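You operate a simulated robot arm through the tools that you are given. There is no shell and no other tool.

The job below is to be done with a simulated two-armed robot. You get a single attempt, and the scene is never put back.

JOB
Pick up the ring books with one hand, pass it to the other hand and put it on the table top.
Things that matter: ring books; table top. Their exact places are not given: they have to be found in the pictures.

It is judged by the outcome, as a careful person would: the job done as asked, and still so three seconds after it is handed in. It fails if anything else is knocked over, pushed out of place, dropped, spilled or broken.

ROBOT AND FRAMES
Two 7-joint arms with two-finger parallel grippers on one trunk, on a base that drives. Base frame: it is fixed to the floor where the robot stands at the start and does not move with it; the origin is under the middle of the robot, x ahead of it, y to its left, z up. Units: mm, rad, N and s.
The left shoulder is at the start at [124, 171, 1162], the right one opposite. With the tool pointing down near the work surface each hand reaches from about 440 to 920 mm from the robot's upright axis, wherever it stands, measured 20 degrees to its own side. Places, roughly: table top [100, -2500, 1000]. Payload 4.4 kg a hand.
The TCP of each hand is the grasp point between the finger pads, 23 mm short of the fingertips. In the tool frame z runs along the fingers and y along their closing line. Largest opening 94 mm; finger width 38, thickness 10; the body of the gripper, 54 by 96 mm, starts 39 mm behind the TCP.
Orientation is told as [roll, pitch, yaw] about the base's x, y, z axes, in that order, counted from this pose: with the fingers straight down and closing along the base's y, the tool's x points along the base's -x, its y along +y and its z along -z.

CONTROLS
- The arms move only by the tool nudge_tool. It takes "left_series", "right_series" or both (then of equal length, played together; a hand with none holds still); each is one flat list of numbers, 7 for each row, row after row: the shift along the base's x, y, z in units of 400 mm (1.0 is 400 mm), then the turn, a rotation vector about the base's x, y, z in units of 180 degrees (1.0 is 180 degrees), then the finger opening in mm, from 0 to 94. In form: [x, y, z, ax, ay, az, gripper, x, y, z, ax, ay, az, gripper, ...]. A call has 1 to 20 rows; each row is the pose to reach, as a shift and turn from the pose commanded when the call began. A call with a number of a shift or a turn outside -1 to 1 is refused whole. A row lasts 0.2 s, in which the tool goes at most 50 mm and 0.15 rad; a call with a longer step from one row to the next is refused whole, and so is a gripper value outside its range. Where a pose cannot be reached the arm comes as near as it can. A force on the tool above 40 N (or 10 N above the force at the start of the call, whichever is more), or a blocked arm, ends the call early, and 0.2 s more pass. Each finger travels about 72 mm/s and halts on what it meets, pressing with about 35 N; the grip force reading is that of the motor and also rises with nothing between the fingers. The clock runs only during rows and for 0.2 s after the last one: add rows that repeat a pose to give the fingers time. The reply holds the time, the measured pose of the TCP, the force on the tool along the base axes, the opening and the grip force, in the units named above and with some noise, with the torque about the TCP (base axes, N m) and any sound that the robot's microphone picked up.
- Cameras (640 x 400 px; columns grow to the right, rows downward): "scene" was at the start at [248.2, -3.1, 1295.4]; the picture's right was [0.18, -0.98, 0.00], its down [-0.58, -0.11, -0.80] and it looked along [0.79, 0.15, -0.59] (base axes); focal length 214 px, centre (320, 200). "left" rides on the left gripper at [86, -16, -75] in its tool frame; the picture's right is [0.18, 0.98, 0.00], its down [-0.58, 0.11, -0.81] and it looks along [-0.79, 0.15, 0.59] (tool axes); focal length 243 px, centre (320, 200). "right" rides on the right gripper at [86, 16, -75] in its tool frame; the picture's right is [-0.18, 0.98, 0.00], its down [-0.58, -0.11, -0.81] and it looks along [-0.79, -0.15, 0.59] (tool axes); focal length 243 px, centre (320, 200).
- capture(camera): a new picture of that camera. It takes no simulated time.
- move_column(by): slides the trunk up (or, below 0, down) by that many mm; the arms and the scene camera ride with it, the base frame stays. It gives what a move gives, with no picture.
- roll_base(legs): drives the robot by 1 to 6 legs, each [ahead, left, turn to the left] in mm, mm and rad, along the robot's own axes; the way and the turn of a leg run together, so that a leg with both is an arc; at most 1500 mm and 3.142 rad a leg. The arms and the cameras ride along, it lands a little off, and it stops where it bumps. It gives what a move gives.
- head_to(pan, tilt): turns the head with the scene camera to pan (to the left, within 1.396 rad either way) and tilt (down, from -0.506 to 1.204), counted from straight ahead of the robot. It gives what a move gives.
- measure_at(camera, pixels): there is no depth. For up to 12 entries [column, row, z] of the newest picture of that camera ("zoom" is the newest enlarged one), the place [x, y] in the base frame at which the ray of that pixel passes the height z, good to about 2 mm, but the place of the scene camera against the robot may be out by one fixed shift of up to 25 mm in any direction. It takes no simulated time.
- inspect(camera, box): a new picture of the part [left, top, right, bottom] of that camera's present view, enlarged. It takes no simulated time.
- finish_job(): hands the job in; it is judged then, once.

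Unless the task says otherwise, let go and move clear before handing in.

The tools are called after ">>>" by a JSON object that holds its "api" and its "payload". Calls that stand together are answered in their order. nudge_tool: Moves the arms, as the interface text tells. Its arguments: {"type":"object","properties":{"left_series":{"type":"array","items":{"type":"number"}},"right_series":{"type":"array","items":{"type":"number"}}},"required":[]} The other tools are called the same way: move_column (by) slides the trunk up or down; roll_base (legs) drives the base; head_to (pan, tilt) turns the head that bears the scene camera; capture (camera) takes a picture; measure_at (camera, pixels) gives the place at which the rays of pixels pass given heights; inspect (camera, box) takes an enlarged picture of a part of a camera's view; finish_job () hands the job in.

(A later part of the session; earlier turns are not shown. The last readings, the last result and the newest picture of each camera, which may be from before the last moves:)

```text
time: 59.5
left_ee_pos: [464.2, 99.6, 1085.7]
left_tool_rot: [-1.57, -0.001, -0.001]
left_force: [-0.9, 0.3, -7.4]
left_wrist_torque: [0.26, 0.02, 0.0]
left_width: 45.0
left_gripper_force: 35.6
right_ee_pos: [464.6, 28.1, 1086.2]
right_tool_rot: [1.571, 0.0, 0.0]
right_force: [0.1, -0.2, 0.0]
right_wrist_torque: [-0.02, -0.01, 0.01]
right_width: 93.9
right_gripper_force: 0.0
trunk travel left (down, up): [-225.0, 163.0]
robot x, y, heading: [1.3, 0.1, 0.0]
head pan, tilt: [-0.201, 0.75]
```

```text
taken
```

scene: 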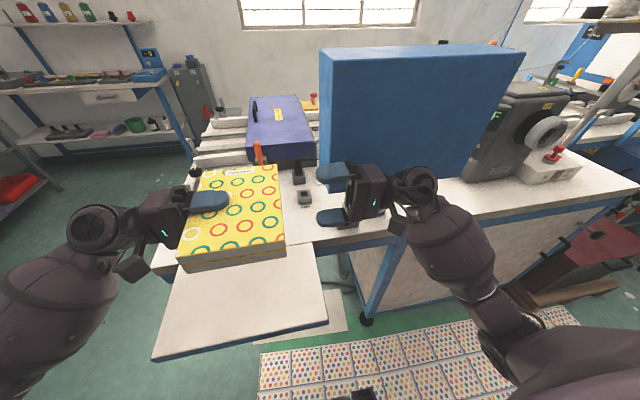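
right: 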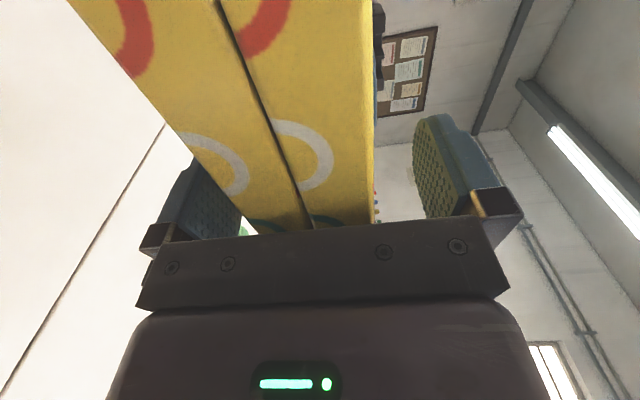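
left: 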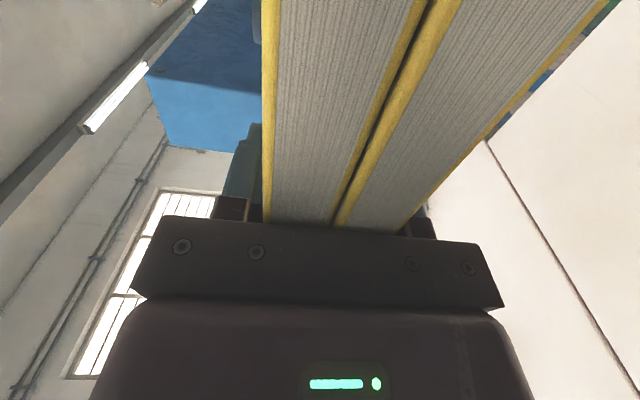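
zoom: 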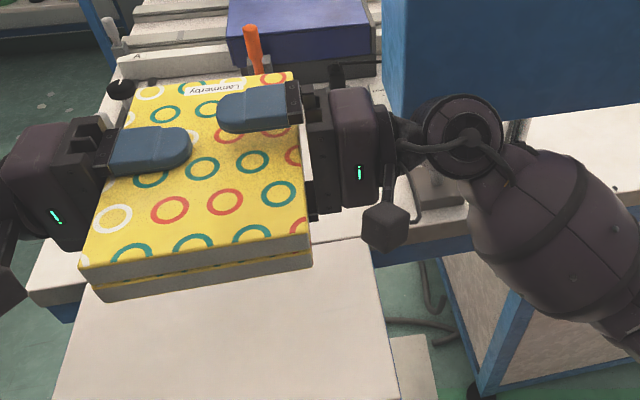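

The right fingers straddle the far edge opposite the left hand. I'll close the right fingers now while the left keeps holding.

>>> {"api": "nudge_tool", "payload": {"right_series": [0, 0, 0, 0, 0, 0, 80, 0, 0, 0, 0, 0, 0, 64, 0, 0, 0, 0, 0, 0, 50, 0, 0, 0, 0, 0, 0, 40, 0, 0, 0, 0, 0, 0, 20, 0, 0, 0, 0, 0, 0, 0, 0, 0, 0, 0, 0, 0, 0, 0, 0, 0, 0, 0, 0, 0]}}

>>> {"api": "inspect", "payload": {"camera": "scene", "box": [140, 130, 440, 320]}}

>>> {"api": "capture", "payload": {"camera": "right"}}

```text
time: 61.3
left_ee_pos: [464.7, 98.5, 1085.9]
left_tool_rot: [-1.571, 0.0, 0.0]
left_force: [0.8, -0.2, -4.0]
left_wrist_torque: [-0.01, 0.16, 0.0]
left_width: 45.0
left_gripper_force: 34.7
right_ee_pos: [465.4, 27.4, 1086.2]
right_tool_rot: [1.57, 0.0, 0.0]
right_force: [-0.6, -0.7, -0.6]
right_wrist_torque: [0.07, -0.15, 0.08]
right_width: 45.0
right_gripper_force: 35.4
trunk travel left (down, up): [-225.0, 163.0]
robot x, y, heading: [1.2, 0.7, -0.003]
head pan, tilt: [-0.201, 0.75]
```

```text
2.11 times, centred on (290, 225) of scene
```

zoom: 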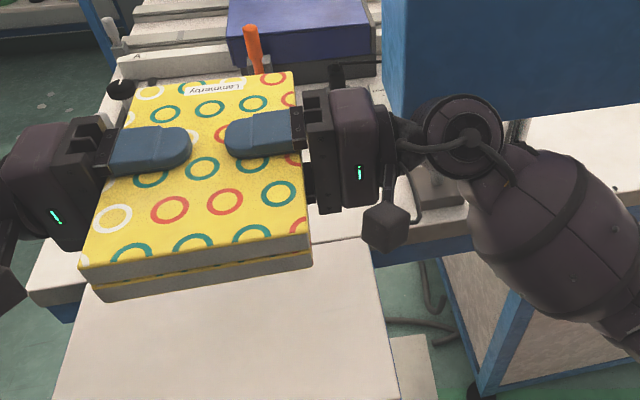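

```text
taken
```

right: 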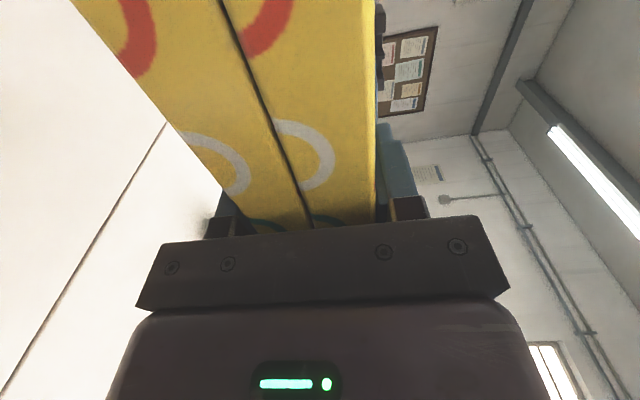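

Both hands hold the books (45 mm, 35 N each) and the load is shared. I'll keep both grips for the drive for safety, and first check the free floor at my left, since I want to slide left before turning away from the hood.

>>> {"api": "head_to", "payload": {"pan": 1.0, "tilt": 0.6}}

>>> {"api": "capture", "payload": {"camera": "scene"}}

>>> {"api": "head_to", "payload": {"pan": 1.396, "tilt": 0.5}}

>>> {"api": "capture", "payload": {"camera": "scene"}}

```text
time: 62.7
left_ee_pos: [464.5, 99.1, 1086.8]
left_tool_rot: [-1.57, 0.0, 0.0]
left_force: [1.0, 0.2, -2.8]
left_wrist_torque: [-0.06, 0.21, 0.0]
left_width: 45.3
left_gripper_force: 35.5
right_ee_pos: [466.0, 27.9, 1086.3]
right_tool_rot: [1.571, 0.0, 0.002]
right_force: [-0.2, -0.2, -0.1]
right_wrist_torque: [-0.04, -0.17, 0.03]
right_width: 44.4
right_gripper_force: 34.2
trunk travel left (down, up): [-225.0, 163.0]
robot x, y, heading: [1.2, -1.5, -0.001]
head pan, tilt: [1.0, 0.6]
```

```text
taken
```

scene: 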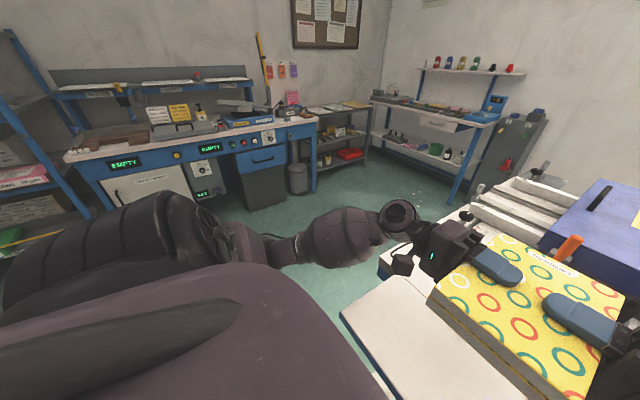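

```text
time: 63.6
left_ee_pos: [465.0, 99.3, 1086.4]
left_tool_rot: [-1.571, 0.0, -0.001]
left_force: [1.0, -0.1, -1.5]
left_wrist_torque: [-0.06, 0.15, 0.01]
left_width: 44.8
left_gripper_force: 34.6
right_ee_pos: [465.0, 29.0, 1085.8]
right_tool_rot: [1.569, -0.001, 0.0]
right_force: [-0.5, 1.9, 0.1]
right_wrist_torque: [-0.05, -0.16, 0.01]
right_width: 44.6
right_gripper_force: 35.1
trunk travel left (down, up): [-225.0, 163.0]
robot x, y, heading: [0.2, 1.8, 0.002]
head pan, tilt: [1.396, 0.499]
```

```text
taken
```

scene: 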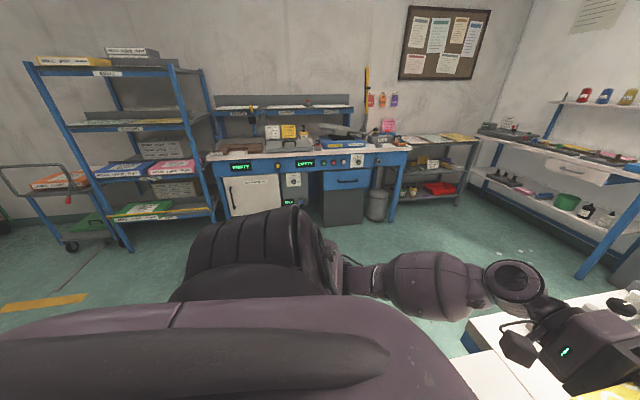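

The floor on my left is free for well over a metre. I'll raise the trunk 150 mm for clearance over bench objects, then slide left 250 mm.

>>> {"api": "move_column", "payload": {"by": 150}}

>>> {"api": "roll_base", "payload": {"legs": [[0, 250, 0]]}}

>>> {"api": "head_to", "payload": {"pan": 0.0, "tilt": 0.8}}

>>> {"api": "capture", "payload": {"camera": "scene"}}

```text
time: 65.3
left_ee_pos: [465.2, 98.4, 1235.9]
left_tool_rot: [-1.57, 0.002, 0.0]
left_force: [-5.2, -3.3, -4.2]
left_wrist_torque: [-0.03, -0.16, 0.13]
left_width: 45.1
left_gripper_force: 34.8
right_ee_pos: [464.2, 27.5, 1236.7]
right_tool_rot: [1.571, 0.002, 0.0]
right_force: [5.6, 4.5, -2.4]
right_wrist_torque: [0.04, 0.15, -0.52]
right_width: 44.5
right_gripper_force: 35.2
trunk travel left (down, up): [-375.0, 13.0]
robot x, y, heading: [0.7, -3.0, -0.003]
head pan, tilt: [1.396, 0.499]
```

```text
time: 68.1
left_ee_pos: [465.2, 345.3, 1236.5]
left_tool_rot: [-1.572, 0.001, -0.004]
left_force: [-9.1, -4.4, -6.6]
left_wrist_torque: [0.05, -0.02, -0.36]
left_width: 44.8
left_gripper_force: 34.8
right_ee_pos: [465.4, 274.4, 1236.6]
right_tool_rot: [1.57, 0.001, -0.001]
right_force: [9.0, 5.5, -1.1]
right_wrist_torque: [0.07, -0.02, -0.3]
right_width: 44.8
right_gripper_force: 34.6
trunk travel left (down, up): [-375.0, 13.0]
robot x, y, heading: [-0.8, 247.5, -0.002]
head pan, tilt: [1.396, 0.499]
```

```text
time: 69.7
left_ee_pos: [464.4, 345.5, 1235.4]
left_tool_rot: [-1.57, 0.0, -0.001]
left_force: [0.3, -1.9, -5.2]
left_wrist_torque: [0.19, -0.1, 0.15]
left_width: 44.6
left_gripper_force: 35.1
right_ee_pos: [464.6, 275.1, 1236.9]
right_tool_rot: [1.571, 0.001, -0.001]
right_force: [0.2, 1.7, -2.7]
right_wrist_torque: [-0.16, 0.07, -0.13]
right_width: 45.1
right_gripper_force: 35.3
trunk travel left (down, up): [-375.0, 13.0]
robot x, y, heading: [3.1, 248.1, -0.002]
head pan, tilt: [0.0, 0.799]
```

```text
taken
```

scene: 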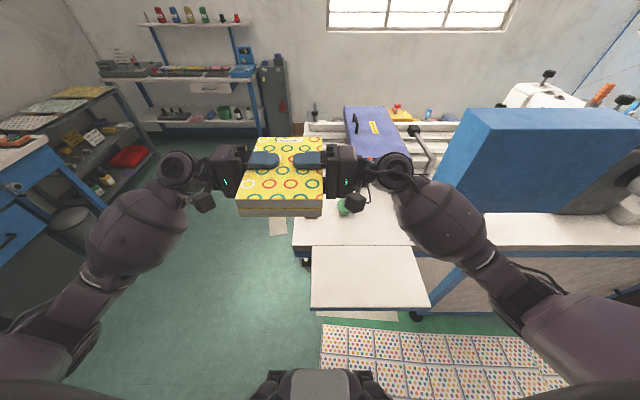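

Slid left cleanly, books still held by both hands; the hood is now well to the right. I'll turn right in two steps, checking in between.

>>> {"api": "roll_base", "payload": {"legs": [[0, 0, -0.6]]}}

>>> {"api": "capture", "payload": {"camera": "scene"}}

```text
time: 71.7
left_ee_pos: [438.2, 63.4, 1236.6]
left_tool_rot: [-1.572, 0.001, -0.609]
left_force: [-0.4, -1.8, -4.6]
left_wrist_torque: [0.02, -0.05, 0.01]
left_width: 44.9
left_gripper_force: 35.5
right_ee_pos: [398.0, 5.6, 1236.5]
right_tool_rot: [1.569, -0.001, -0.605]
right_force: [0.7, 1.2, -2.9]
right_wrist_torque: [0.02, 0.05, -0.03]
right_width: 45.0
right_gripper_force: 35.2
trunk travel left (down, up): [-375.0, 13.0]
robot x, y, heading: [-0.3, 251.8, -0.605]
head pan, tilt: [0.0, 0.799]
```

```text
taken
```

scene: 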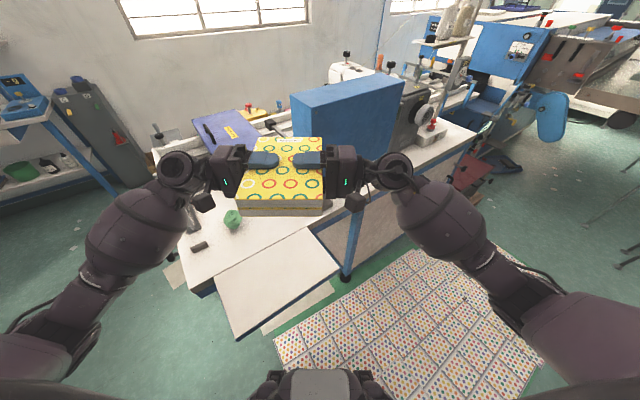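

Turning goes well with clear space around. I'll finish the turn to face -y.

>>> {"api": "roll_base", "payload": {"legs": [[0, 0, -0.966]]}}

>>> {"api": "capture", "payload": {"camera": "scene"}}

>>> {"api": "head_to", "payload": {"pan": -0.6, "tilt": 0.5}}

>>> {"api": "capture", "payload": {"camera": "scene"}}

>>> {"api": "head_to", "payload": {"pan": 0.0, "tilt": 0.35}}

>>> {"api": "capture", "payload": {"camera": "scene"}}

```text
time: 74.6
left_ee_pos: [89.7, -219.0, 1235.8]
left_tool_rot: [-1.57, -0.001, -1.592]
left_force: [-0.9, 0.0, -4.6]
left_wrist_torque: [-0.01, -0.22, 0.18]
left_width: 44.8
left_gripper_force: 35.6
right_ee_pos: [18.9, -217.5, 1236.1]
right_tool_rot: [1.57, 0.0, -1.591]
right_force: [2.0, 0.8, -2.9]
right_wrist_torque: [0.05, 0.14, -0.15]
right_width: 45.1
right_gripper_force: 35.1
trunk travel left (down, up): [-375.0, 13.0]
robot x, y, heading: [-0.3, 245.6, -1.595]
head pan, tilt: [0.0, 0.799]
```

```text
taken
```

scene: 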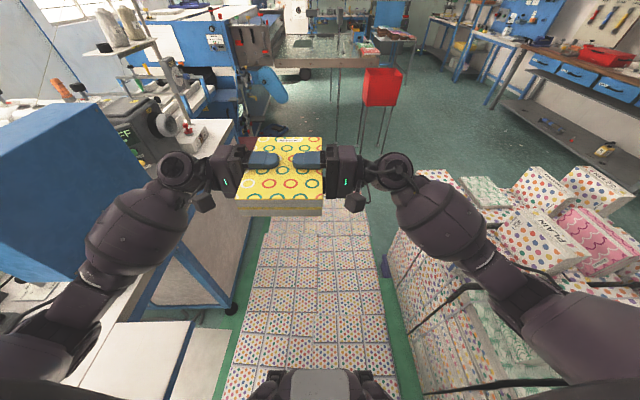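

```text
time: 75.6
left_ee_pos: [90.1, -218.3, 1236.1]
left_tool_rot: [-1.57, -0.001, -1.591]
left_force: [-0.7, -0.4, -5.2]
left_wrist_torque: [-0.06, 0.02, -0.01]
left_width: 45.0
left_gripper_force: 34.6
right_ee_pos: [17.9, -218.2, 1236.1]
right_tool_rot: [1.57, 0.0, -1.592]
right_force: [1.2, -1.6, -1.7]
right_wrist_torque: [0.12, -0.07, -0.02]
right_width: 44.8
right_gripper_force: 35.2
trunk travel left (down, up): [-375.0, 13.0]
robot x, y, heading: [1.1, 247.3, -1.592]
head pan, tilt: [-0.6, 0.499]
```

```text
taken
```

scene: 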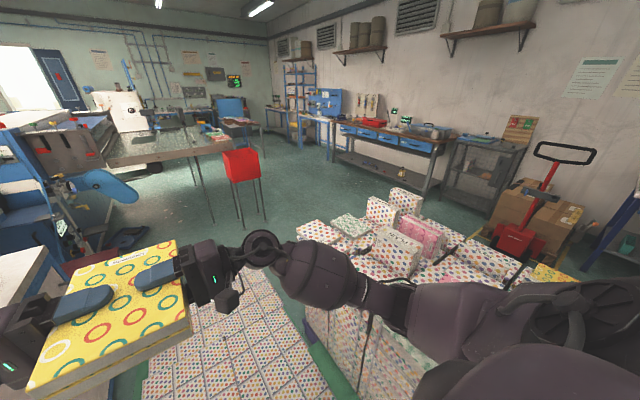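

```text
time: 76.6
left_ee_pos: [89.0, -219.7, 1235.9]
left_tool_rot: [-1.571, 0.0, -1.591]
left_force: [-1.7, 0.5, -4.6]
left_wrist_torque: [-0.12, -0.21, 0.14]
left_width: 44.9
left_gripper_force: 35.1
right_ee_pos: [18.7, -217.4, 1236.3]
right_tool_rot: [1.572, 0.0, -1.591]
right_force: [1.9, -0.7, -3.5]
right_wrist_torque: [0.06, 0.2, -0.16]
right_width: 45.0
right_gripper_force: 34.6
trunk travel left (down, up): [-375.0, 13.0]
robot x, y, heading: [-2.2, 248.6, -1.589]
head pan, tilt: [0.0, 0.351]
```

```text
taken
```

scene: 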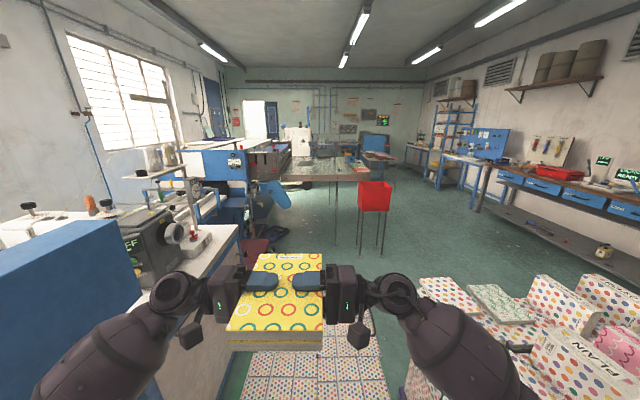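

The view ahead shows a corridor: the bench on the left, a tall pallet of dotted books on the right, the goal table ahead at (330,170) with the red bin on its right. I'll measure the corridor edges before driving.

>>> {"api": "head_to", "payload": {"pan": 0.0, "tilt": 0.9}}

>>> {"api": "capture", "payload": {"camera": "scene"}}

>>> {"api": "inspect", "payload": {"camera": "scene", "box": [340, 120, 640, 400]}}

>>> {"api": "measure_at", "payload": {"camera": "scene", "pixels": [[383, 260, 0], [395, 340, 0], [405, 390, 0], [383, 210, 0], [390, 220, 800], [430, 150, 870], [400, 240, 800], [235, 295, 0], [200, 300, 860]]}}

```text
time: 77.6
left_ee_pos: [89.5, -219.8, 1235.9]
left_tool_rot: [-1.572, 0.001, -1.591]
left_force: [-1.9, -0.4, -5.0]
left_wrist_torque: [-0.11, -0.12, 0.07]
left_width: 45.0
left_gripper_force: 34.8
right_ee_pos: [18.3, -218.0, 1235.6]
right_tool_rot: [1.57, 0.001, -1.59]
right_force: [2.3, 0.4, -2.7]
right_wrist_torque: [0.1, 0.08, -0.1]
right_width: 44.9
right_gripper_force: 35.8
trunk travel left (down, up): [-375.0, 13.0]
robot x, y, heading: [-1.9, 249.5, -1.594]
head pan, tilt: [0.0, 0.901]
```

```text
taken
```

scene: 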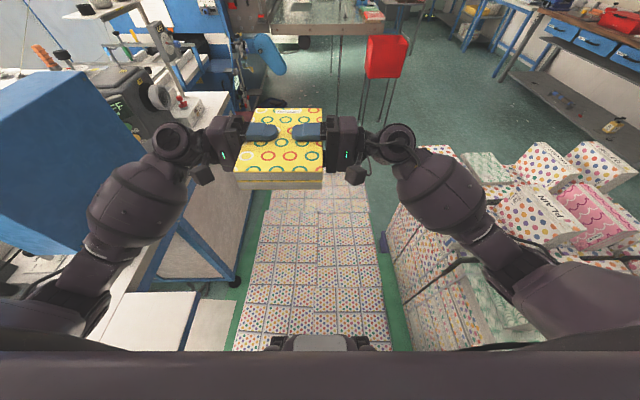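

```text
1.43 times, centred on (490, 260) of scene
```

zoom: 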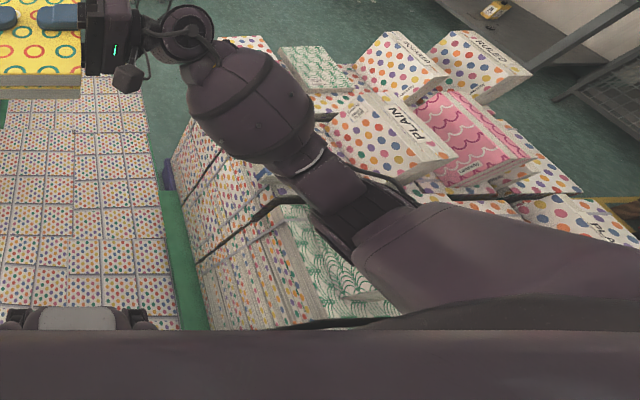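

```text
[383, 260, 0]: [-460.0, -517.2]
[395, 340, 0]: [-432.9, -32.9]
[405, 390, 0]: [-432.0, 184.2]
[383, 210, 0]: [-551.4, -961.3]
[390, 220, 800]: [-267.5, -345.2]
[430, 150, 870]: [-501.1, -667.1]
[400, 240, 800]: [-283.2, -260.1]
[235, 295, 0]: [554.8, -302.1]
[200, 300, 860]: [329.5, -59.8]
```

The pallet stands at x≤-450 and the bench/hood at x≥540/600, so straight ahead along x≈0 is the corridor's middle. I'll trim the heading and drive 300 mm, then check the left elbow against the hood.

>>> {"api": "roll_base", "payload": {"legs": [[0, 0, 0.022], [250, 0, 0]]}}

>>> {"api": "head_to", "payload": {"pan": 0.9, "tilt": 0.6}}

>>> {"api": "capture", "payload": {"camera": "scene"}}

>>> {"api": "head_to", "payload": {"pan": -0.9, "tilt": 0.6}}

>>> {"api": "capture", "payload": {"camera": "scene"}}

```text
time: 79.8
left_ee_pos: [101.2, -463.8, 1235.4]
left_tool_rot: [-1.57, 0.002, -1.567]
left_force: [-1.5, -0.4, -4.7]
left_wrist_torque: [-0.07, 0.19, -0.13]
left_width: 44.7
left_gripper_force: 34.8
right_ee_pos: [29.2, -464.6, 1236.1]
right_tool_rot: [1.571, 0.002, -1.569]
right_force: [2.0, -0.8, -4.1]
right_wrist_torque: [0.1, -0.17, 0.14]
right_width: 44.9
right_gripper_force: 34.9
trunk travel left (down, up): [-375.0, 13.0]
robot x, y, heading: [1.5, -2.3, -1.571]
head pan, tilt: [0.0, 0.901]
```

```text
time: 81.0
left_ee_pos: [99.9, -463.4, 1236.0]
left_tool_rot: [-1.568, 0.002, -1.569]
left_force: [-0.6, -0.1, -5.6]
left_wrist_torque: [-0.08, 0.01, 0.05]
left_width: 45.1
left_gripper_force: 34.5
right_ee_pos: [29.6, -462.9, 1236.2]
right_tool_rot: [1.572, 0.002, -1.57]
right_force: [1.0, 0.1, -2.9]
right_wrist_torque: [0.14, -0.02, -0.05]
right_width: 45.1
right_gripper_force: 35.0
trunk travel left (down, up): [-375.0, 13.0]
robot x, y, heading: [0.2, 6.2, -1.565]
head pan, tilt: [0.901, 0.6]
```

```text
taken
```

scene: 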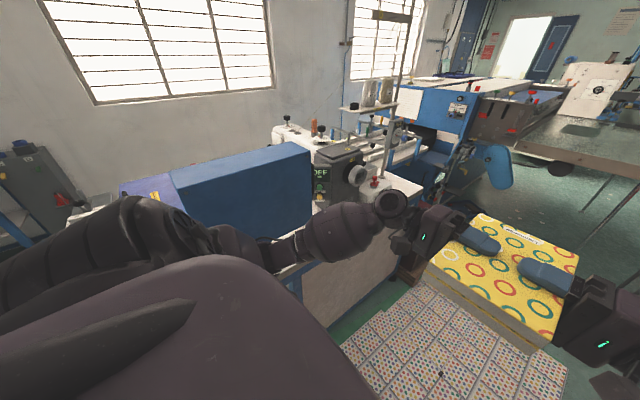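

```text
time: 82.8
left_ee_pos: [101.8, -463.1, 1236.2]
left_tool_rot: [-1.571, 0.0, -1.57]
left_force: [-1.5, 0.7, -4.4]
left_wrist_torque: [-0.09, -0.05, 0.06]
left_width: 45.0
left_gripper_force: 34.5
right_ee_pos: [28.9, -463.3, 1235.4]
right_tool_rot: [1.57, 0.001, -1.569]
right_force: [2.3, -0.2, -2.3]
right_wrist_torque: [0.12, 0.03, -0.08]
right_width: 45.2
right_gripper_force: 35.1
trunk travel left (down, up): [-375.0, 13.0]
robot x, y, heading: [-0.1, -0.0, -1.573]
head pan, tilt: [-0.901, 0.6]
```

```text
taken
```

scene: 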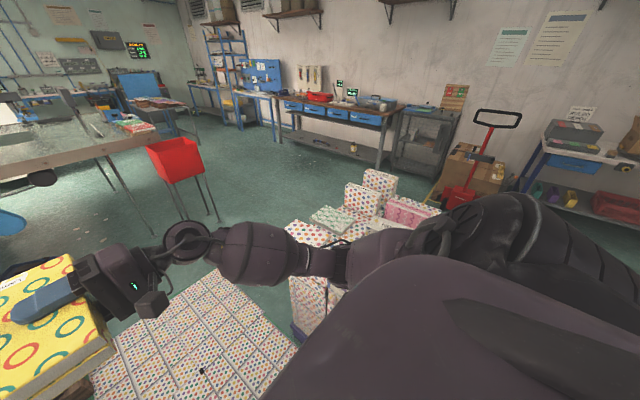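

At y≈0 the left elbow passes the hood with a visible gap and the right arm is above the pallet. I'll continue ahead 600 mm and look again.

>>> {"api": "roll_base", "payload": {"legs": [[600, 0, 0]]}}

>>> {"api": "head_to", "payload": {"pan": 0.0, "tilt": 0.5}}

>>> {"api": "capture", "payload": {"camera": "scene"}}

>>> {"api": "inspect", "payload": {"camera": "scene", "box": [180, 60, 460, 230]}}

```text
time: 86.1
left_ee_pos: [98.6, -1061.4, 1235.6]
left_tool_rot: [-1.571, 0.002, -1.576]
left_force: [-1.3, 0.1, -4.9]
left_wrist_torque: [-0.08, 0.09, -0.06]
left_width: 44.9
left_gripper_force: 34.7
right_ee_pos: [26.3, -1060.7, 1235.3]
right_tool_rot: [1.571, 0.001, -1.573]
right_force: [1.5, -0.3, -2.9]
right_wrist_torque: [0.11, -0.11, 0.09]
right_width: 44.7
right_gripper_force: 35.4
trunk travel left (down, up): [-375.0, 13.0]
robot x, y, heading: [-0.5, -594.4, -1.574]
head pan, tilt: [-0.901, 0.6]
```

```text
time: 87.3
left_ee_pos: [96.9, -1061.6, 1236.7]
left_tool_rot: [-1.571, 0.0, -1.574]
left_force: [-0.6, 0.4, -4.5]
left_wrist_torque: [-0.15, 0.05, 0.03]
left_width: 45.0
left_gripper_force: 34.9
right_ee_pos: [27.0, -1060.5, 1235.8]
right_tool_rot: [1.569, -0.001, -1.573]
right_force: [0.4, -0.8, -2.6]
right_wrist_torque: [0.15, -0.08, -0.06]
right_width: 44.9
right_gripper_force: 35.4
trunk travel left (down, up): [-375.0, 13.0]
robot x, y, heading: [4.2, -594.2, -1.572]
head pan, tilt: [0.0, 0.499]
```

```text
taken
```

scene: 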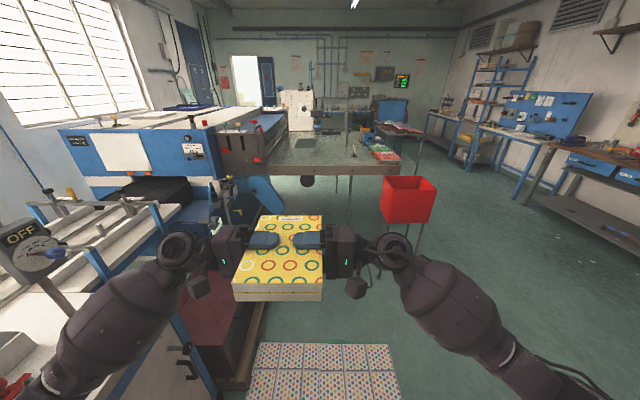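

```text
2.29 times, centred on (320, 145) of scene
```

zoom: 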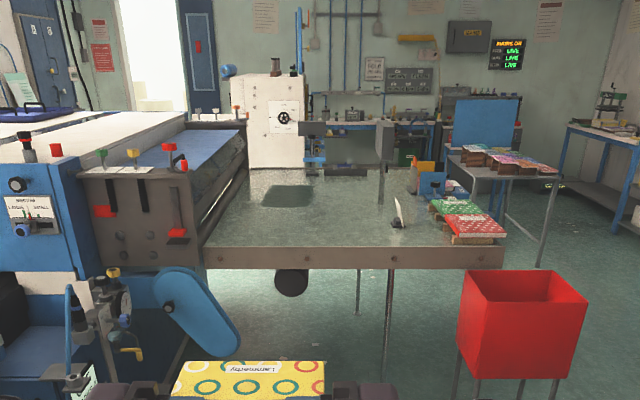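

The table top ahead is largely free at its front left (zoom (300,215)); a chest on a pallet stands on the left of the corridor at scene (170–265, 265–390). I'll measure those.

>>> {"api": "measure_at", "payload": {"camera": "zoom", "pixels": [[203, 248, 970], [503, 246, 970], [203, 248, 1000], [503, 246, 1000], [287, 208, 970], [397, 227, 970], [250, 168, 970], [440, 238, 970]]}}

>>> {"api": "measure_at", "payload": {"camera": "scene", "pixels": [[265, 305, 0], [250, 350, 0], [240, 385, 0], [222, 345, 300], [262, 290, 200], [285, 210, 900], [380, 220, 850], [432, 223, 850], [195, 340, 860]]}}

>>> {"api": "head_to", "payload": {"pan": 0.35, "tilt": 0.85}}

>>> {"api": "capture", "payload": {"camera": "scene"}}

```text
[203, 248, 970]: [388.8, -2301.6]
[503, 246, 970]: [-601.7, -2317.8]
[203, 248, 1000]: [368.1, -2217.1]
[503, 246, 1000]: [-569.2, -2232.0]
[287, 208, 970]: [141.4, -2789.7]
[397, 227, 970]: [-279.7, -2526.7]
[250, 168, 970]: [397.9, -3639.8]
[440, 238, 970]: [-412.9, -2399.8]
```

```text
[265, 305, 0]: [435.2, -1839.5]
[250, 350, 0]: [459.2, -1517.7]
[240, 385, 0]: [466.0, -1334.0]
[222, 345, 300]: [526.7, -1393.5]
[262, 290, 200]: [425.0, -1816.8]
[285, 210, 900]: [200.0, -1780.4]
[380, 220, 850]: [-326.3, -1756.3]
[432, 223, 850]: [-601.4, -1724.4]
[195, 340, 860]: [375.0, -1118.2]
```

```text
time: 88.2
left_ee_pos: [98.5, -1061.1, 1235.9]
left_tool_rot: [-1.57, 0.001, -1.572]
left_force: [-2.3, 0.4, -4.4]
left_wrist_torque: [-0.07, -0.09, 0.11]
left_width: 44.8
left_gripper_force: 34.8
right_ee_pos: [28.0, -1061.4, 1237.1]
right_tool_rot: [1.572, 0.0, -1.572]
right_force: [2.1, 0.7, -3.9]
right_wrist_torque: [0.12, 0.05, -0.16]
right_width: 44.8
right_gripper_force: 35.0
trunk travel left (down, up): [-375.0, 13.0]
robot x, y, heading: [2.3, -598.1, -1.57]
head pan, tilt: [0.351, 0.85]
```

```text
taken
```

scene: 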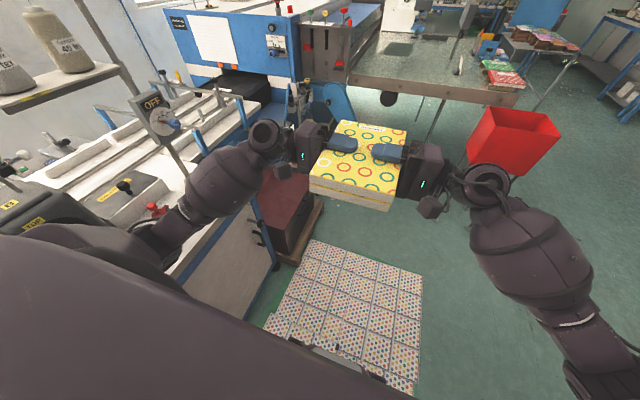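

The table edge measures y≈-2305 at z≈970, consistent with before. A chest pallet stands at x≥435, so I'll go 500 mm further straight, then sidestep 130 mm right to gain clearance from the machine on the left.

>>> {"api": "roll_base", "payload": {"legs": [[520, 0, 0]]}}

>>> {"api": "roll_base", "payload": {"legs": [[0, -130, 0]]}}

>>> {"api": "head_to", "payload": {"pan": 0.35, "tilt": 0.6}}

>>> {"api": "capture", "payload": {"camera": "scene"}}

>>> {"api": "head_to", "payload": {"pan": -0.35, "tilt": 0.6}}

>>> {"api": "capture", "payload": {"camera": "scene"}}

```text
time: 91.2
left_ee_pos: [92.2, -1575.1, 1234.8]
left_tool_rot: [-1.572, 0.002, -1.58]
left_force: [-0.9, -1.2, -3.9]
left_wrist_torque: [-0.07, 0.22, -0.12]
left_width: 45.0
left_gripper_force: 35.3
right_ee_pos: [21.6, -1573.8, 1235.7]
right_tool_rot: [1.571, 0.002, -1.581]
right_force: [1.1, -0.9, -2.9]
right_wrist_torque: [0.18, -0.27, 0.08]
right_width: 44.8
right_gripper_force: 35.2
trunk travel left (down, up): [-375.0, 13.0]
robot x, y, heading: [-3.7, -1109.7, -1.578]
head pan, tilt: [0.351, 0.85]
```

```text
time: 93.0
left_ee_pos: [-41.6, -1572.7, 1236.2]
left_tool_rot: [-1.571, 0.001, -1.581]
left_force: [-2.1, 0.3, -4.1]
left_wrist_torque: [-0.09, -0.07, 0.11]
left_width: 44.8
left_gripper_force: 35.0
right_ee_pos: [-112.0, -1572.5, 1234.9]
right_tool_rot: [1.571, -0.001, -1.579]
right_force: [2.1, -0.6, -2.8]
right_wrist_torque: [0.15, 0.03, -0.13]
right_width: 44.9
right_gripper_force: 34.9
trunk travel left (down, up): [-375.0, 13.0]
robot x, y, heading: [-136.6, -1107.4, -1.584]
head pan, tilt: [0.351, 0.85]
```

```text
time: 93.8
left_ee_pos: [-41.7, -1573.3, 1235.9]
left_tool_rot: [-1.572, 0.002, -1.581]
left_force: [-0.5, -0.5, -4.9]
left_wrist_torque: [-0.13, 0.49, -0.17]
left_width: 45.0
left_gripper_force: 35.6
right_ee_pos: [-111.5, -1572.2, 1236.2]
right_tool_rot: [1.57, 0.001, -1.579]
right_force: [0.1, -0.5, -4.0]
right_wrist_torque: [0.12, -0.47, 0.16]
right_width: 44.8
right_gripper_force: 35.1
trunk travel left (down, up): [-375.0, 13.0]
robot x, y, heading: [-135.8, -1107.5, -1.579]
head pan, tilt: [0.351, 0.6]
```

```text
taken
```

scene: 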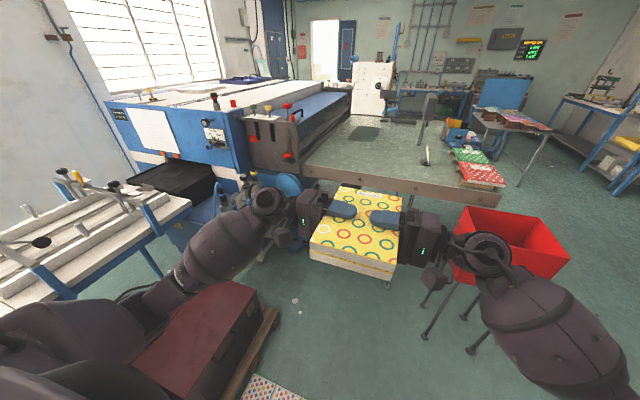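

```text
time: 94.8
left_ee_pos: [-40.6, -1572.6, 1235.5]
left_tool_rot: [-1.571, 0.003, -1.581]
left_force: [-0.2, -0.4, -4.7]
left_wrist_torque: [-0.09, 0.09, 0.07]
left_width: 44.9
left_gripper_force: 35.3
right_ee_pos: [-112.4, -1572.5, 1235.7]
right_tool_rot: [1.572, 0.001, -1.58]
right_force: [1.4, -1.0, -3.3]
right_wrist_torque: [0.1, -0.1, -0.06]
right_width: 45.3
right_gripper_force: 34.9
trunk travel left (down, up): [-375.0, 13.0]
robot x, y, heading: [-135.4, -1106.0, -1.58]
head pan, tilt: [-0.351, 0.6]
```

```text
taken
```

scene: 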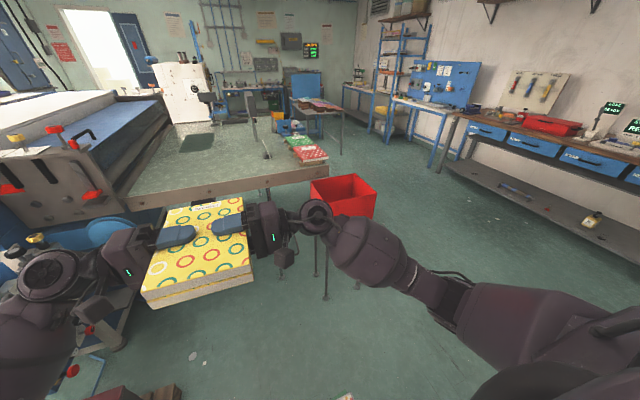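

The way ahead is clear and the table edge runs from about (130,193) to (327,169). I'll measure it again from this nearer place to pin down the table height.

>>> {"api": "inspect", "payload": {"camera": "scene", "box": [100, 100, 400, 280]}}

>>> {"api": "measure_at", "payload": {"camera": "scene", "pixels": [[180, 185, 950], [180, 185, 970], [180, 185, 1000], [250, 177, 970], [327, 167, 970], [267, 155, 970], [213, 146, 970], [185, 152, 970], [312, 180, 900], [375, 193, 900], [331, 213, 800]]}}

```text
2.13 times, centred on (250, 190) of scene
```

zoom: 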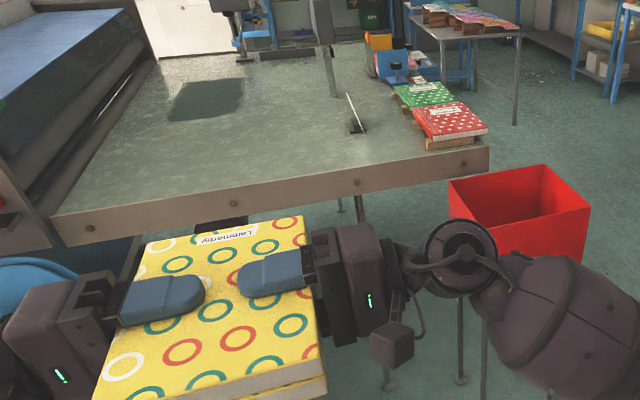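

```text
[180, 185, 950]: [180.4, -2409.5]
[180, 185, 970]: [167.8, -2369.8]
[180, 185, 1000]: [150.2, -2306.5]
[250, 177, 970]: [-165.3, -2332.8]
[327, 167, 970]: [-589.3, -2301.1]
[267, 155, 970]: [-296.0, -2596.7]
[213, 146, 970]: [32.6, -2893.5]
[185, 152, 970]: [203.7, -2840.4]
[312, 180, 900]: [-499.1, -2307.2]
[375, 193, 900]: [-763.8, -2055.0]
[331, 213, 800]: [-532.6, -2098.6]
```

I'll measure on the zoom's front edge line directly: (200,193), (320,174), (440,155).

>>> {"api": "measure_at", "payload": {"camera": "zoom", "pixels": [[200, 193, 970], [320, 174, 970], [440, 155, 970], [200, 193, 1000], [320, 174, 1000], [440, 155, 1000], [355, 131, 970], [197, 114, 970], [425, 148, 970], [455, 180, 880]]}}

```text
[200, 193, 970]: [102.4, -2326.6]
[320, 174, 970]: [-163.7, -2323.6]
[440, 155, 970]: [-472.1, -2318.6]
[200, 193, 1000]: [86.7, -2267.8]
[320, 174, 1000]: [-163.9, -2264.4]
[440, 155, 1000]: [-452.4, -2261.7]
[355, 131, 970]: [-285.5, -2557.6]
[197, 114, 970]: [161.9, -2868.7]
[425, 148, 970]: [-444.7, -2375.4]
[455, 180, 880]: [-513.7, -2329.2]
```

The table height is about 960±15; I'll find it by touch later. Next I drive 450 mm ahead, straightening the heading slightly, and look again.

>>> {"api": "roll_base", "payload": {"legs": [[450, 0, 0.01]]}}

>>> {"api": "head_to", "payload": {"pan": 0.0, "tilt": 0.7}}

>>> {"api": "capture", "payload": {"camera": "scene"}}

>>> {"api": "head_to", "payload": {"pan": 0.7, "tilt": 0.7}}

>>> {"api": "capture", "payload": {"camera": "scene"}}

```text
time: 97.5
left_ee_pos: [-41.3, -2015.8, 1235.1]
left_tool_rot: [-1.57, 0.002, -1.575]
left_force: [-0.2, -0.4, -5.3]
left_wrist_torque: [-0.12, 0.31, -0.05]
left_width: 44.8
left_gripper_force: 35.2
right_ee_pos: [-114.2, -2016.0, 1235.2]
right_tool_rot: [1.57, 0.003, -1.575]
right_force: [0.9, -0.4, -2.9]
right_wrist_torque: [0.09, -0.33, 0.04]
right_width: 44.8
right_gripper_force: 35.0
trunk travel left (down, up): [-375.0, 13.0]
robot x, y, heading: [-138.0, -1551.8, -1.578]
head pan, tilt: [-0.351, 0.6]
```

```text
time: 98.3
left_ee_pos: [-41.4, -2014.7, 1234.7]
left_tool_rot: [-1.57, 0.002, -1.578]
left_force: [-0.7, 0.7, -5.0]
left_wrist_torque: [-0.12, 0.44, -0.09]
left_width: 45.0
left_gripper_force: 35.1
right_ee_pos: [-112.7, -2013.5, 1235.3]
right_tool_rot: [1.57, 0.003, -1.573]
right_force: [0.1, 1.0, -3.1]
right_wrist_torque: [0.14, -0.41, 0.09]
right_width: 44.9
right_gripper_force: 35.2
trunk travel left (down, up): [-375.0, 13.0]
robot x, y, heading: [-138.7, -1553.0, -1.579]
head pan, tilt: [0.0, 0.7]
```

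```text
taken
```

scene: 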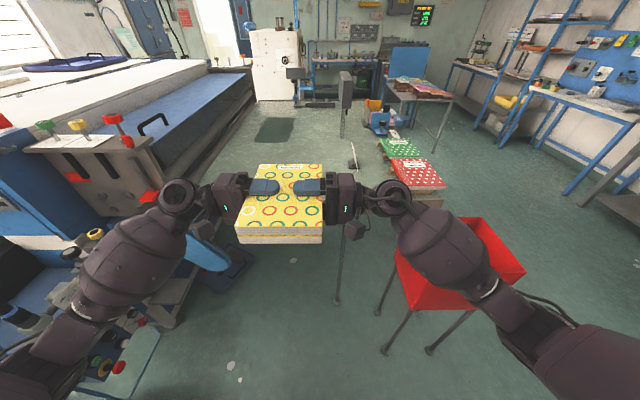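

```text
time: 99.4
left_ee_pos: [-41.2, -2014.5, 1235.3]
left_tool_rot: [-1.572, 0.001, -1.576]
left_force: [-1.3, 0.7, -4.8]
left_wrist_torque: [-0.12, 0.09, 0.09]
left_width: 44.8
left_gripper_force: 35.1
right_ee_pos: [-112.5, -2014.9, 1235.9]
right_tool_rot: [1.571, 0.003, -1.575]
right_force: [1.7, 0.1, -3.5]
right_wrist_torque: [0.11, -0.1, -0.11]
right_width: 44.9
right_gripper_force: 35.0
trunk travel left (down, up): [-375.0, 13.0]
robot x, y, heading: [-135.3, -1550.0, -1.577]
head pan, tilt: [0.7, 0.7]
```

```text
taken
```

scene: 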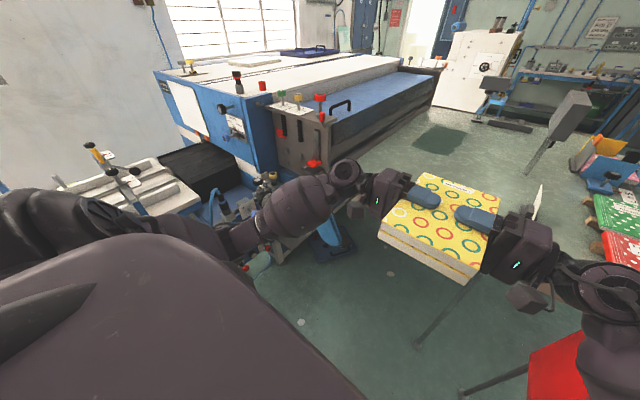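

The table top is ahead beneath the books; low machine parts (button panel at pan-0 picture (110,365)) are on the left. I'll measure them before going closer.

>>> {"api": "head_to", "payload": {"pan": 0.3, "tilt": 1.0}}

>>> {"api": "capture", "payload": {"camera": "scene"}}

>>> {"api": "inspect", "payload": {"camera": "scene", "box": [140, 60, 440, 330]}}

```text
time: 100.3
left_ee_pos: [-40.6, -2013.4, 1236.5]
left_tool_rot: [-1.572, 0.003, -1.576]
left_force: [-1.3, 0.3, -4.9]
left_wrist_torque: [-0.05, 0.12, 0.09]
left_width: 44.8
left_gripper_force: 35.1
right_ee_pos: [-112.8, -2013.3, 1235.4]
right_tool_rot: [1.571, 0.001, -1.573]
right_force: [1.2, -1.5, -2.9]
right_wrist_torque: [0.13, -0.14, -0.1]
right_width: 45.0
right_gripper_force: 35.1
trunk travel left (down, up): [-375.0, 13.0]
robot x, y, heading: [-135.7, -1552.2, -1.579]
head pan, tilt: [0.3, 1.0]
```

```text
taken
```

scene: 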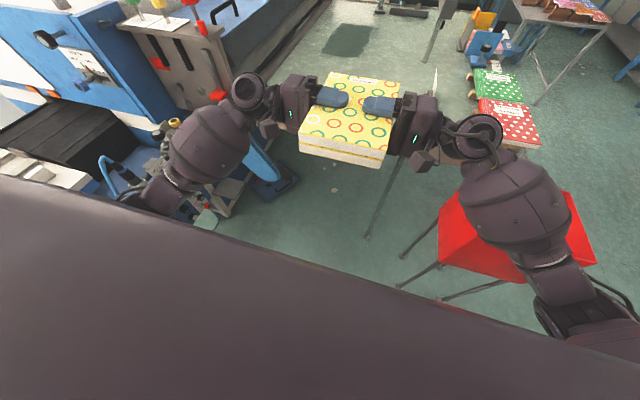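

```text
1.48 times, centred on (290, 195) of scene
```

zoom: 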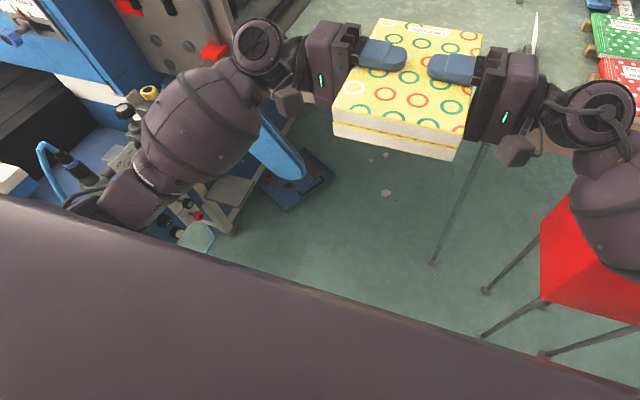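

>>> {"api": "measure_at", "payload": {"camera": "scene", "pixels": [[205, 222, 0], [205, 222, 400], [205, 222, 700], [298, 180, 0], [368, 238, 0], [398, 287, 0], [438, 300, 0], [440, 205, 880], [437, 250, 600]]}}

```text
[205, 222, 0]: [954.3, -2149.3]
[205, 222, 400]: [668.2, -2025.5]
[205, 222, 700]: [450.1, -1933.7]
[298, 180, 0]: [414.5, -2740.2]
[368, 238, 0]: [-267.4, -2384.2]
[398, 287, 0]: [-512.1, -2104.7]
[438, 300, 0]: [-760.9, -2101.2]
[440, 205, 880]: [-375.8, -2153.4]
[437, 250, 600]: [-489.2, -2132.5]
```

Machine parts are at x≥450 and the bin's near leg at (-512,-2105). I'll step 100 mm left for clearance to the bin and go ahead 290 mm, so the hands come over the table's edge.

>>> {"api": "roll_base", "payload": {"legs": [[0, 100, 0.007], [200, 0, 0]]}}

>>> {"api": "head_to", "payload": {"pan": 0.0, "tilt": 0.85}}

>>> {"api": "capture", "payload": {"camera": "scene"}}

>>> {"api": "head_to", "payload": {"pan": 0.8, "tilt": 0.85}}

>>> {"api": "capture", "payload": {"camera": "scene"}}

```text
time: 103.0
left_ee_pos: [59.4, -2213.2, 1235.3]
left_tool_rot: [-1.571, 0.001, -1.569]
left_force: [-1.5, -0.7, -4.8]
left_wrist_torque: [-0.04, 0.35, -0.09]
left_width: 45.0
left_gripper_force: 35.1
right_ee_pos: [-11.6, -2212.2, 1234.2]
right_tool_rot: [1.571, 0.002, -1.568]
right_force: [1.0, -1.0, -3.2]
right_wrist_torque: [0.13, -0.44, 0.06]
right_width: 44.8
right_gripper_force: 35.2
trunk travel left (down, up): [-375.0, 13.0]
robot x, y, heading: [-38.2, -1744.8, -1.573]
head pan, tilt: [0.3, 1.0]
```

```text
time: 103.8
left_ee_pos: [60.4, -2210.6, 1236.9]
left_tool_rot: [-1.571, 0.003, -1.569]
left_force: [-1.4, 0.1, -4.6]
left_wrist_torque: [-0.17, 0.46, -0.07]
left_width: 44.8
left_gripper_force: 35.0
right_ee_pos: [-11.7, -2211.8, 1234.9]
right_tool_rot: [1.569, 0.002, -1.569]
right_force: [1.1, -0.1, -2.0]
right_wrist_torque: [0.16, -0.48, 0.02]
right_width: 45.1
right_gripper_force: 35.0
trunk travel left (down, up): [-375.0, 13.0]
robot x, y, heading: [-40.2, -1746.6, -1.567]
head pan, tilt: [0.0, 0.85]
```

```text
taken
```

scene: 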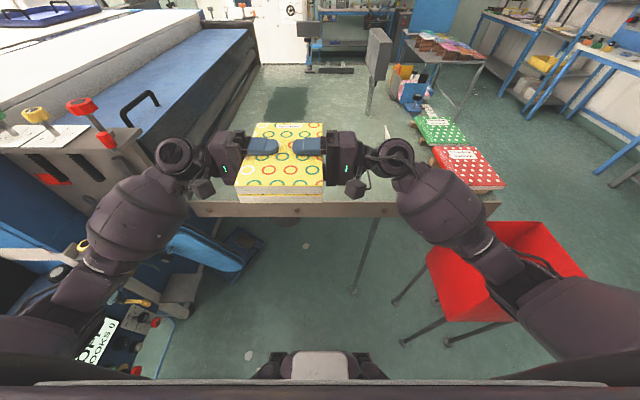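

```text
time: 104.9
left_ee_pos: [59.6, -2211.0, 1235.2]
left_tool_rot: [-1.57, 0.002, -1.57]
left_force: [-1.0, 0.7, -4.1]
left_wrist_torque: [-0.12, 0.11, 0.1]
left_width: 44.9
left_gripper_force: 35.0
right_ee_pos: [-11.5, -2211.6, 1237.0]
right_tool_rot: [1.569, 0.003, -1.569]
right_force: [1.4, -1.0, -3.7]
right_wrist_torque: [0.12, -0.16, -0.13]
right_width: 44.8
right_gripper_force: 34.7
trunk travel left (down, up): [-375.0, 13.0]
robot x, y, heading: [-40.9, -1747.3, -1.57]
head pan, tilt: [0.799, 0.85]
```

```text
taken
```

scene: 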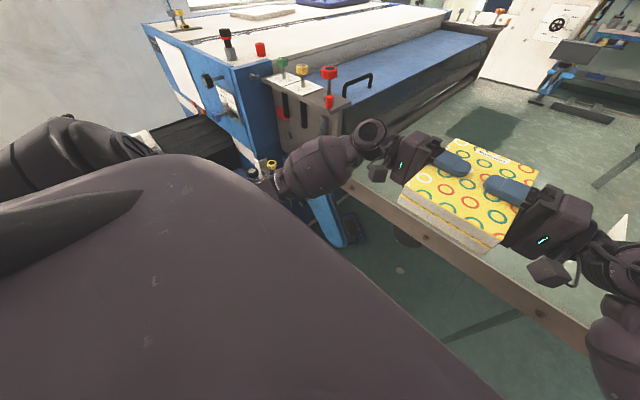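

The table edge is now visible just beyond the books. I'll measure how close the machine's knob panel at (330,75)/(340,105) is to the left wrist before moving further.

>>> {"api": "measure_at", "payload": {"camera": "scene", "pixels": [[330, 75, 1100], [330, 75, 1200], [342, 100, 1100], [342, 100, 1000], [342, 187, 970], [445, 248, 970], [560, 318, 970], [270, 165, 900], [270, 165, 800]]}}

>>> {"api": "head_to", "payload": {"pan": 0.0, "tilt": 0.85}}

>>> {"api": "inspect", "payload": {"camera": "scene", "box": [180, 60, 520, 260]}}

>>> {"api": "measure_at", "payload": {"camera": "zoom", "pixels": [[40, 274, 970], [300, 270, 970], [560, 268, 970], [320, 130, 970], [405, 140, 970], [505, 255, 970]]}}

```text
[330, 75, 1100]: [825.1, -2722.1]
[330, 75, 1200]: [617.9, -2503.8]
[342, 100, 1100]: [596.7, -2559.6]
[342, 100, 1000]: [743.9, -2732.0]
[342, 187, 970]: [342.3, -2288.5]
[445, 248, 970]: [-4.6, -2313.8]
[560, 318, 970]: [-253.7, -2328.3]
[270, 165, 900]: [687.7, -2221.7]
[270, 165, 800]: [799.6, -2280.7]
```

```text
time: 106.1
left_ee_pos: [59.5, -2210.6, 1235.7]
left_tool_rot: [-1.57, 0.002, -1.573]
left_force: [-1.2, -0.8, -5.0]
left_wrist_torque: [-0.1, 0.16, 0.08]
left_width: 44.9
left_gripper_force: 35.5
right_ee_pos: [-10.4, -2211.5, 1234.7]
right_tool_rot: [1.57, 0.001, -1.568]
right_force: [1.0, 0.6, -3.2]
right_wrist_torque: [0.1, -0.26, -0.09]
right_width: 44.7
right_gripper_force: 35.2
trunk travel left (down, up): [-375.0, 13.0]
robot x, y, heading: [-41.0, -1745.5, -1.572]
head pan, tilt: [0.0, 0.85]
```

```text
1.88 times, centred on (350, 160) of scene
```

zoom: 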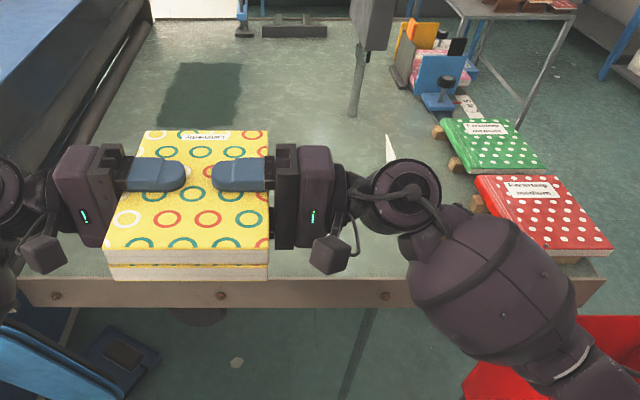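

```text
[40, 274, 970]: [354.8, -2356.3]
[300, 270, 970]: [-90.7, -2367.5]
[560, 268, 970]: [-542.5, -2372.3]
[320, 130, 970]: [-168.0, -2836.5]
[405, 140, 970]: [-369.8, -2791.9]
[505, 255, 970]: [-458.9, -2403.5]
```

Machine knobs are at x≥600, clear of the left arm; the table front edge lies at about y -2340. I'll drive 110 mm ahead.

>>> {"api": "roll_base", "payload": {"legs": [[110, 0, 0]]}}

>>> {"api": "capture", "payload": {"camera": "scene"}}

```text
time: 107.3
left_ee_pos: [58.4, -2321.6, 1234.6]
left_tool_rot: [-1.57, 0.004, -1.574]
left_force: [-0.3, -0.4, -4.7]
left_wrist_torque: [-0.13, 0.46, -0.12]
left_width: 44.9
left_gripper_force: 35.3
right_ee_pos: [-11.8, -2322.5, 1235.2]
right_tool_rot: [1.57, 0.002, -1.572]
right_force: [0.4, -0.3, -4.0]
right_wrist_torque: [0.13, -0.44, 0.12]
right_width: 44.8
right_gripper_force: 34.7
trunk travel left (down, up): [-375.0, 13.0]
robot x, y, heading: [-41.7, -1858.7, -1.573]
head pan, tilt: [0.0, 0.85]
```

```text
taken
```

scene: 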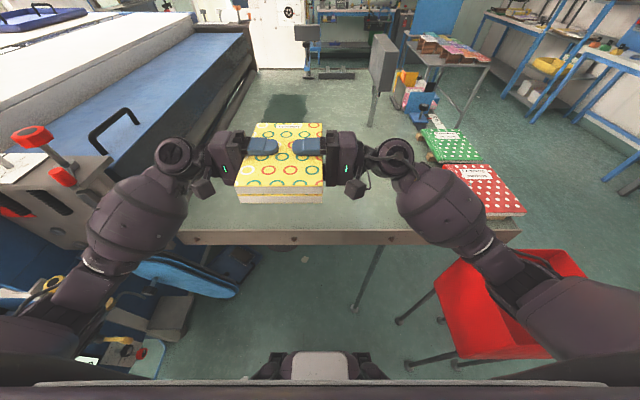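

Still well held. I'll move both hands together 150 mm forward and 70 mm down in small steps, bringing the books fully over the table top.

>>> {"api": "nudge_tool", "payload": {"left_series": [0, -0.01, -0.004, 0, 0, 0, 0, 0, -0.025, -0.012, 0, 0, 0, 0, 0, -0.045, -0.021, 0, 0, 0, 0, 0, -0.065, -0.03, 0, 0, 0, 0, 0, -0.085, -0.039, 0, 0, 0, 0, 0, -0.105, -0.048, 0, 0, 0, 0, 0, -0.125, -0.058, 0, 0, 0, 0, 0, -0.145, -0.067, 0, 0, 0, 0, 0, -0.165, -0.076, 0, 0, 0, 0, 0, -0.185, -0.085, 0, 0, 0, 0, 0, -0.205, -0.094, 0, 0, 0, 0, 0, -0.225, -0.103, 0, 0, 0, 0, 0, -0.245, -0.112, 0, 0, 0, 0, 0, -0.265, -0.121, 0, 0, 0, 0, 0, -0.285, -0.13, 0, 0, 0, 0, 0, -0.305, -0.14, 0, 0, 0, 0, 0, -0.325, -0.149, 0, 0, 0, 0, 0, -0.345, -0.158, 0, 0, 0, 0, 0, -0.365, -0.167, 0, 0, 0, 0, 0, -0.375, -0.172, 0, 0, 0, 0], "right_series": [0, -0.01, -0.004, 0, 0, 0, 0, 0, -0.025, -0.012, 0, 0, 0, 0, 0, -0.045, -0.021, 0, 0, 0, 0, 0, -0.065, -0.03, 0, 0, 0, 0, 0, -0.085, -0.039, 0, 0, 0, 0, 0, -0.105, -0.048, 0, 0, 0, 0, 0, -0.125, -0.058, 0, 0, 0, 0, 0, -0.145, -0.067, 0, 0, 0, 0, 0, -0.165, -0.076, 0, 0, 0, 0, 0, -0.185, -0.085, 0, 0, 0, 0, 0, -0.205, -0.094, 0, 0, 0, 0, 0, -0.225, -0.103, 0, 0, 0, 0, 0, -0.245, -0.112, 0, 0, 0, 0, 0, -0.265, -0.121, 0, 0, 0, 0, 0, -0.285, -0.13, 0, 0, 0, 0, 0, -0.305, -0.14, 0, 0, 0, 0, 0, -0.325, -0.149, 0, 0, 0, 0, 0, -0.345, -0.158, 0, 0, 0, 0, 0, -0.365, -0.167, 0, 0, 0, 0, 0, -0.375, -0.172, 0, 0, 0, 0]}}

>>> {"api": "capture", "payload": {"camera": "scene"}}

>>> {"api": "capture", "payload": {"camera": "right"}}

>>> {"api": "capture", "payload": {"camera": "left"}}

```text
time: 111.5
left_ee_pos: [58.9, -2471.9, 1165.5]
left_tool_rot: [-1.569, 0.001, -1.57]
left_force: [7.3, 6.4, 2.6]
left_wrist_torque: [-0.18, 0.56, -1.01]
left_width: 44.7
left_gripper_force: 34.8
right_ee_pos: [-12.8, -2471.4, 1167.0]
right_tool_rot: [1.571, 0.002, -1.572]
right_force: [-8.0, -6.0, -11.2]
right_wrist_torque: [0.2, -0.04, 0.52]
right_width: 44.9
right_gripper_force: 35.2
trunk travel left (down, up): [-375.0, 13.0]
robot x, y, heading: [-44.7, -1858.1, -1.565]
head pan, tilt: [0.0, 0.85]
```

```text
taken
```

scene: 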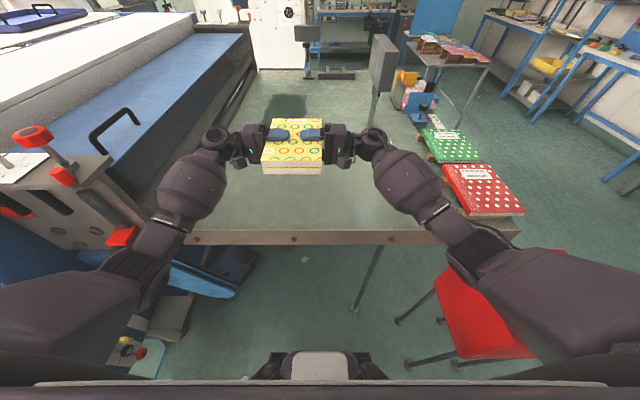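

```text
taken
```

right: 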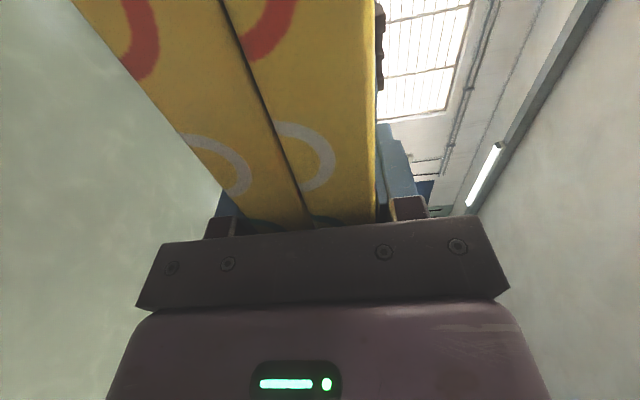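

```text
taken
```

left: 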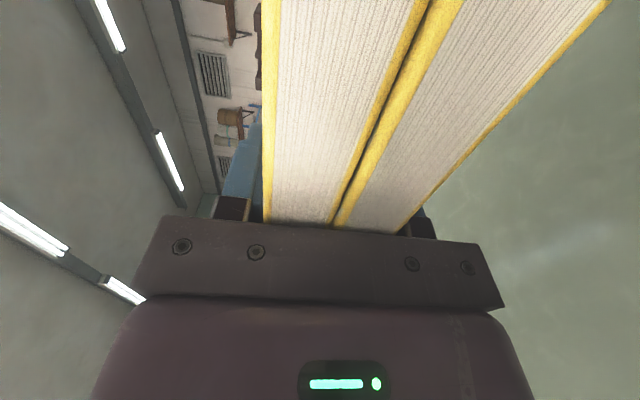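

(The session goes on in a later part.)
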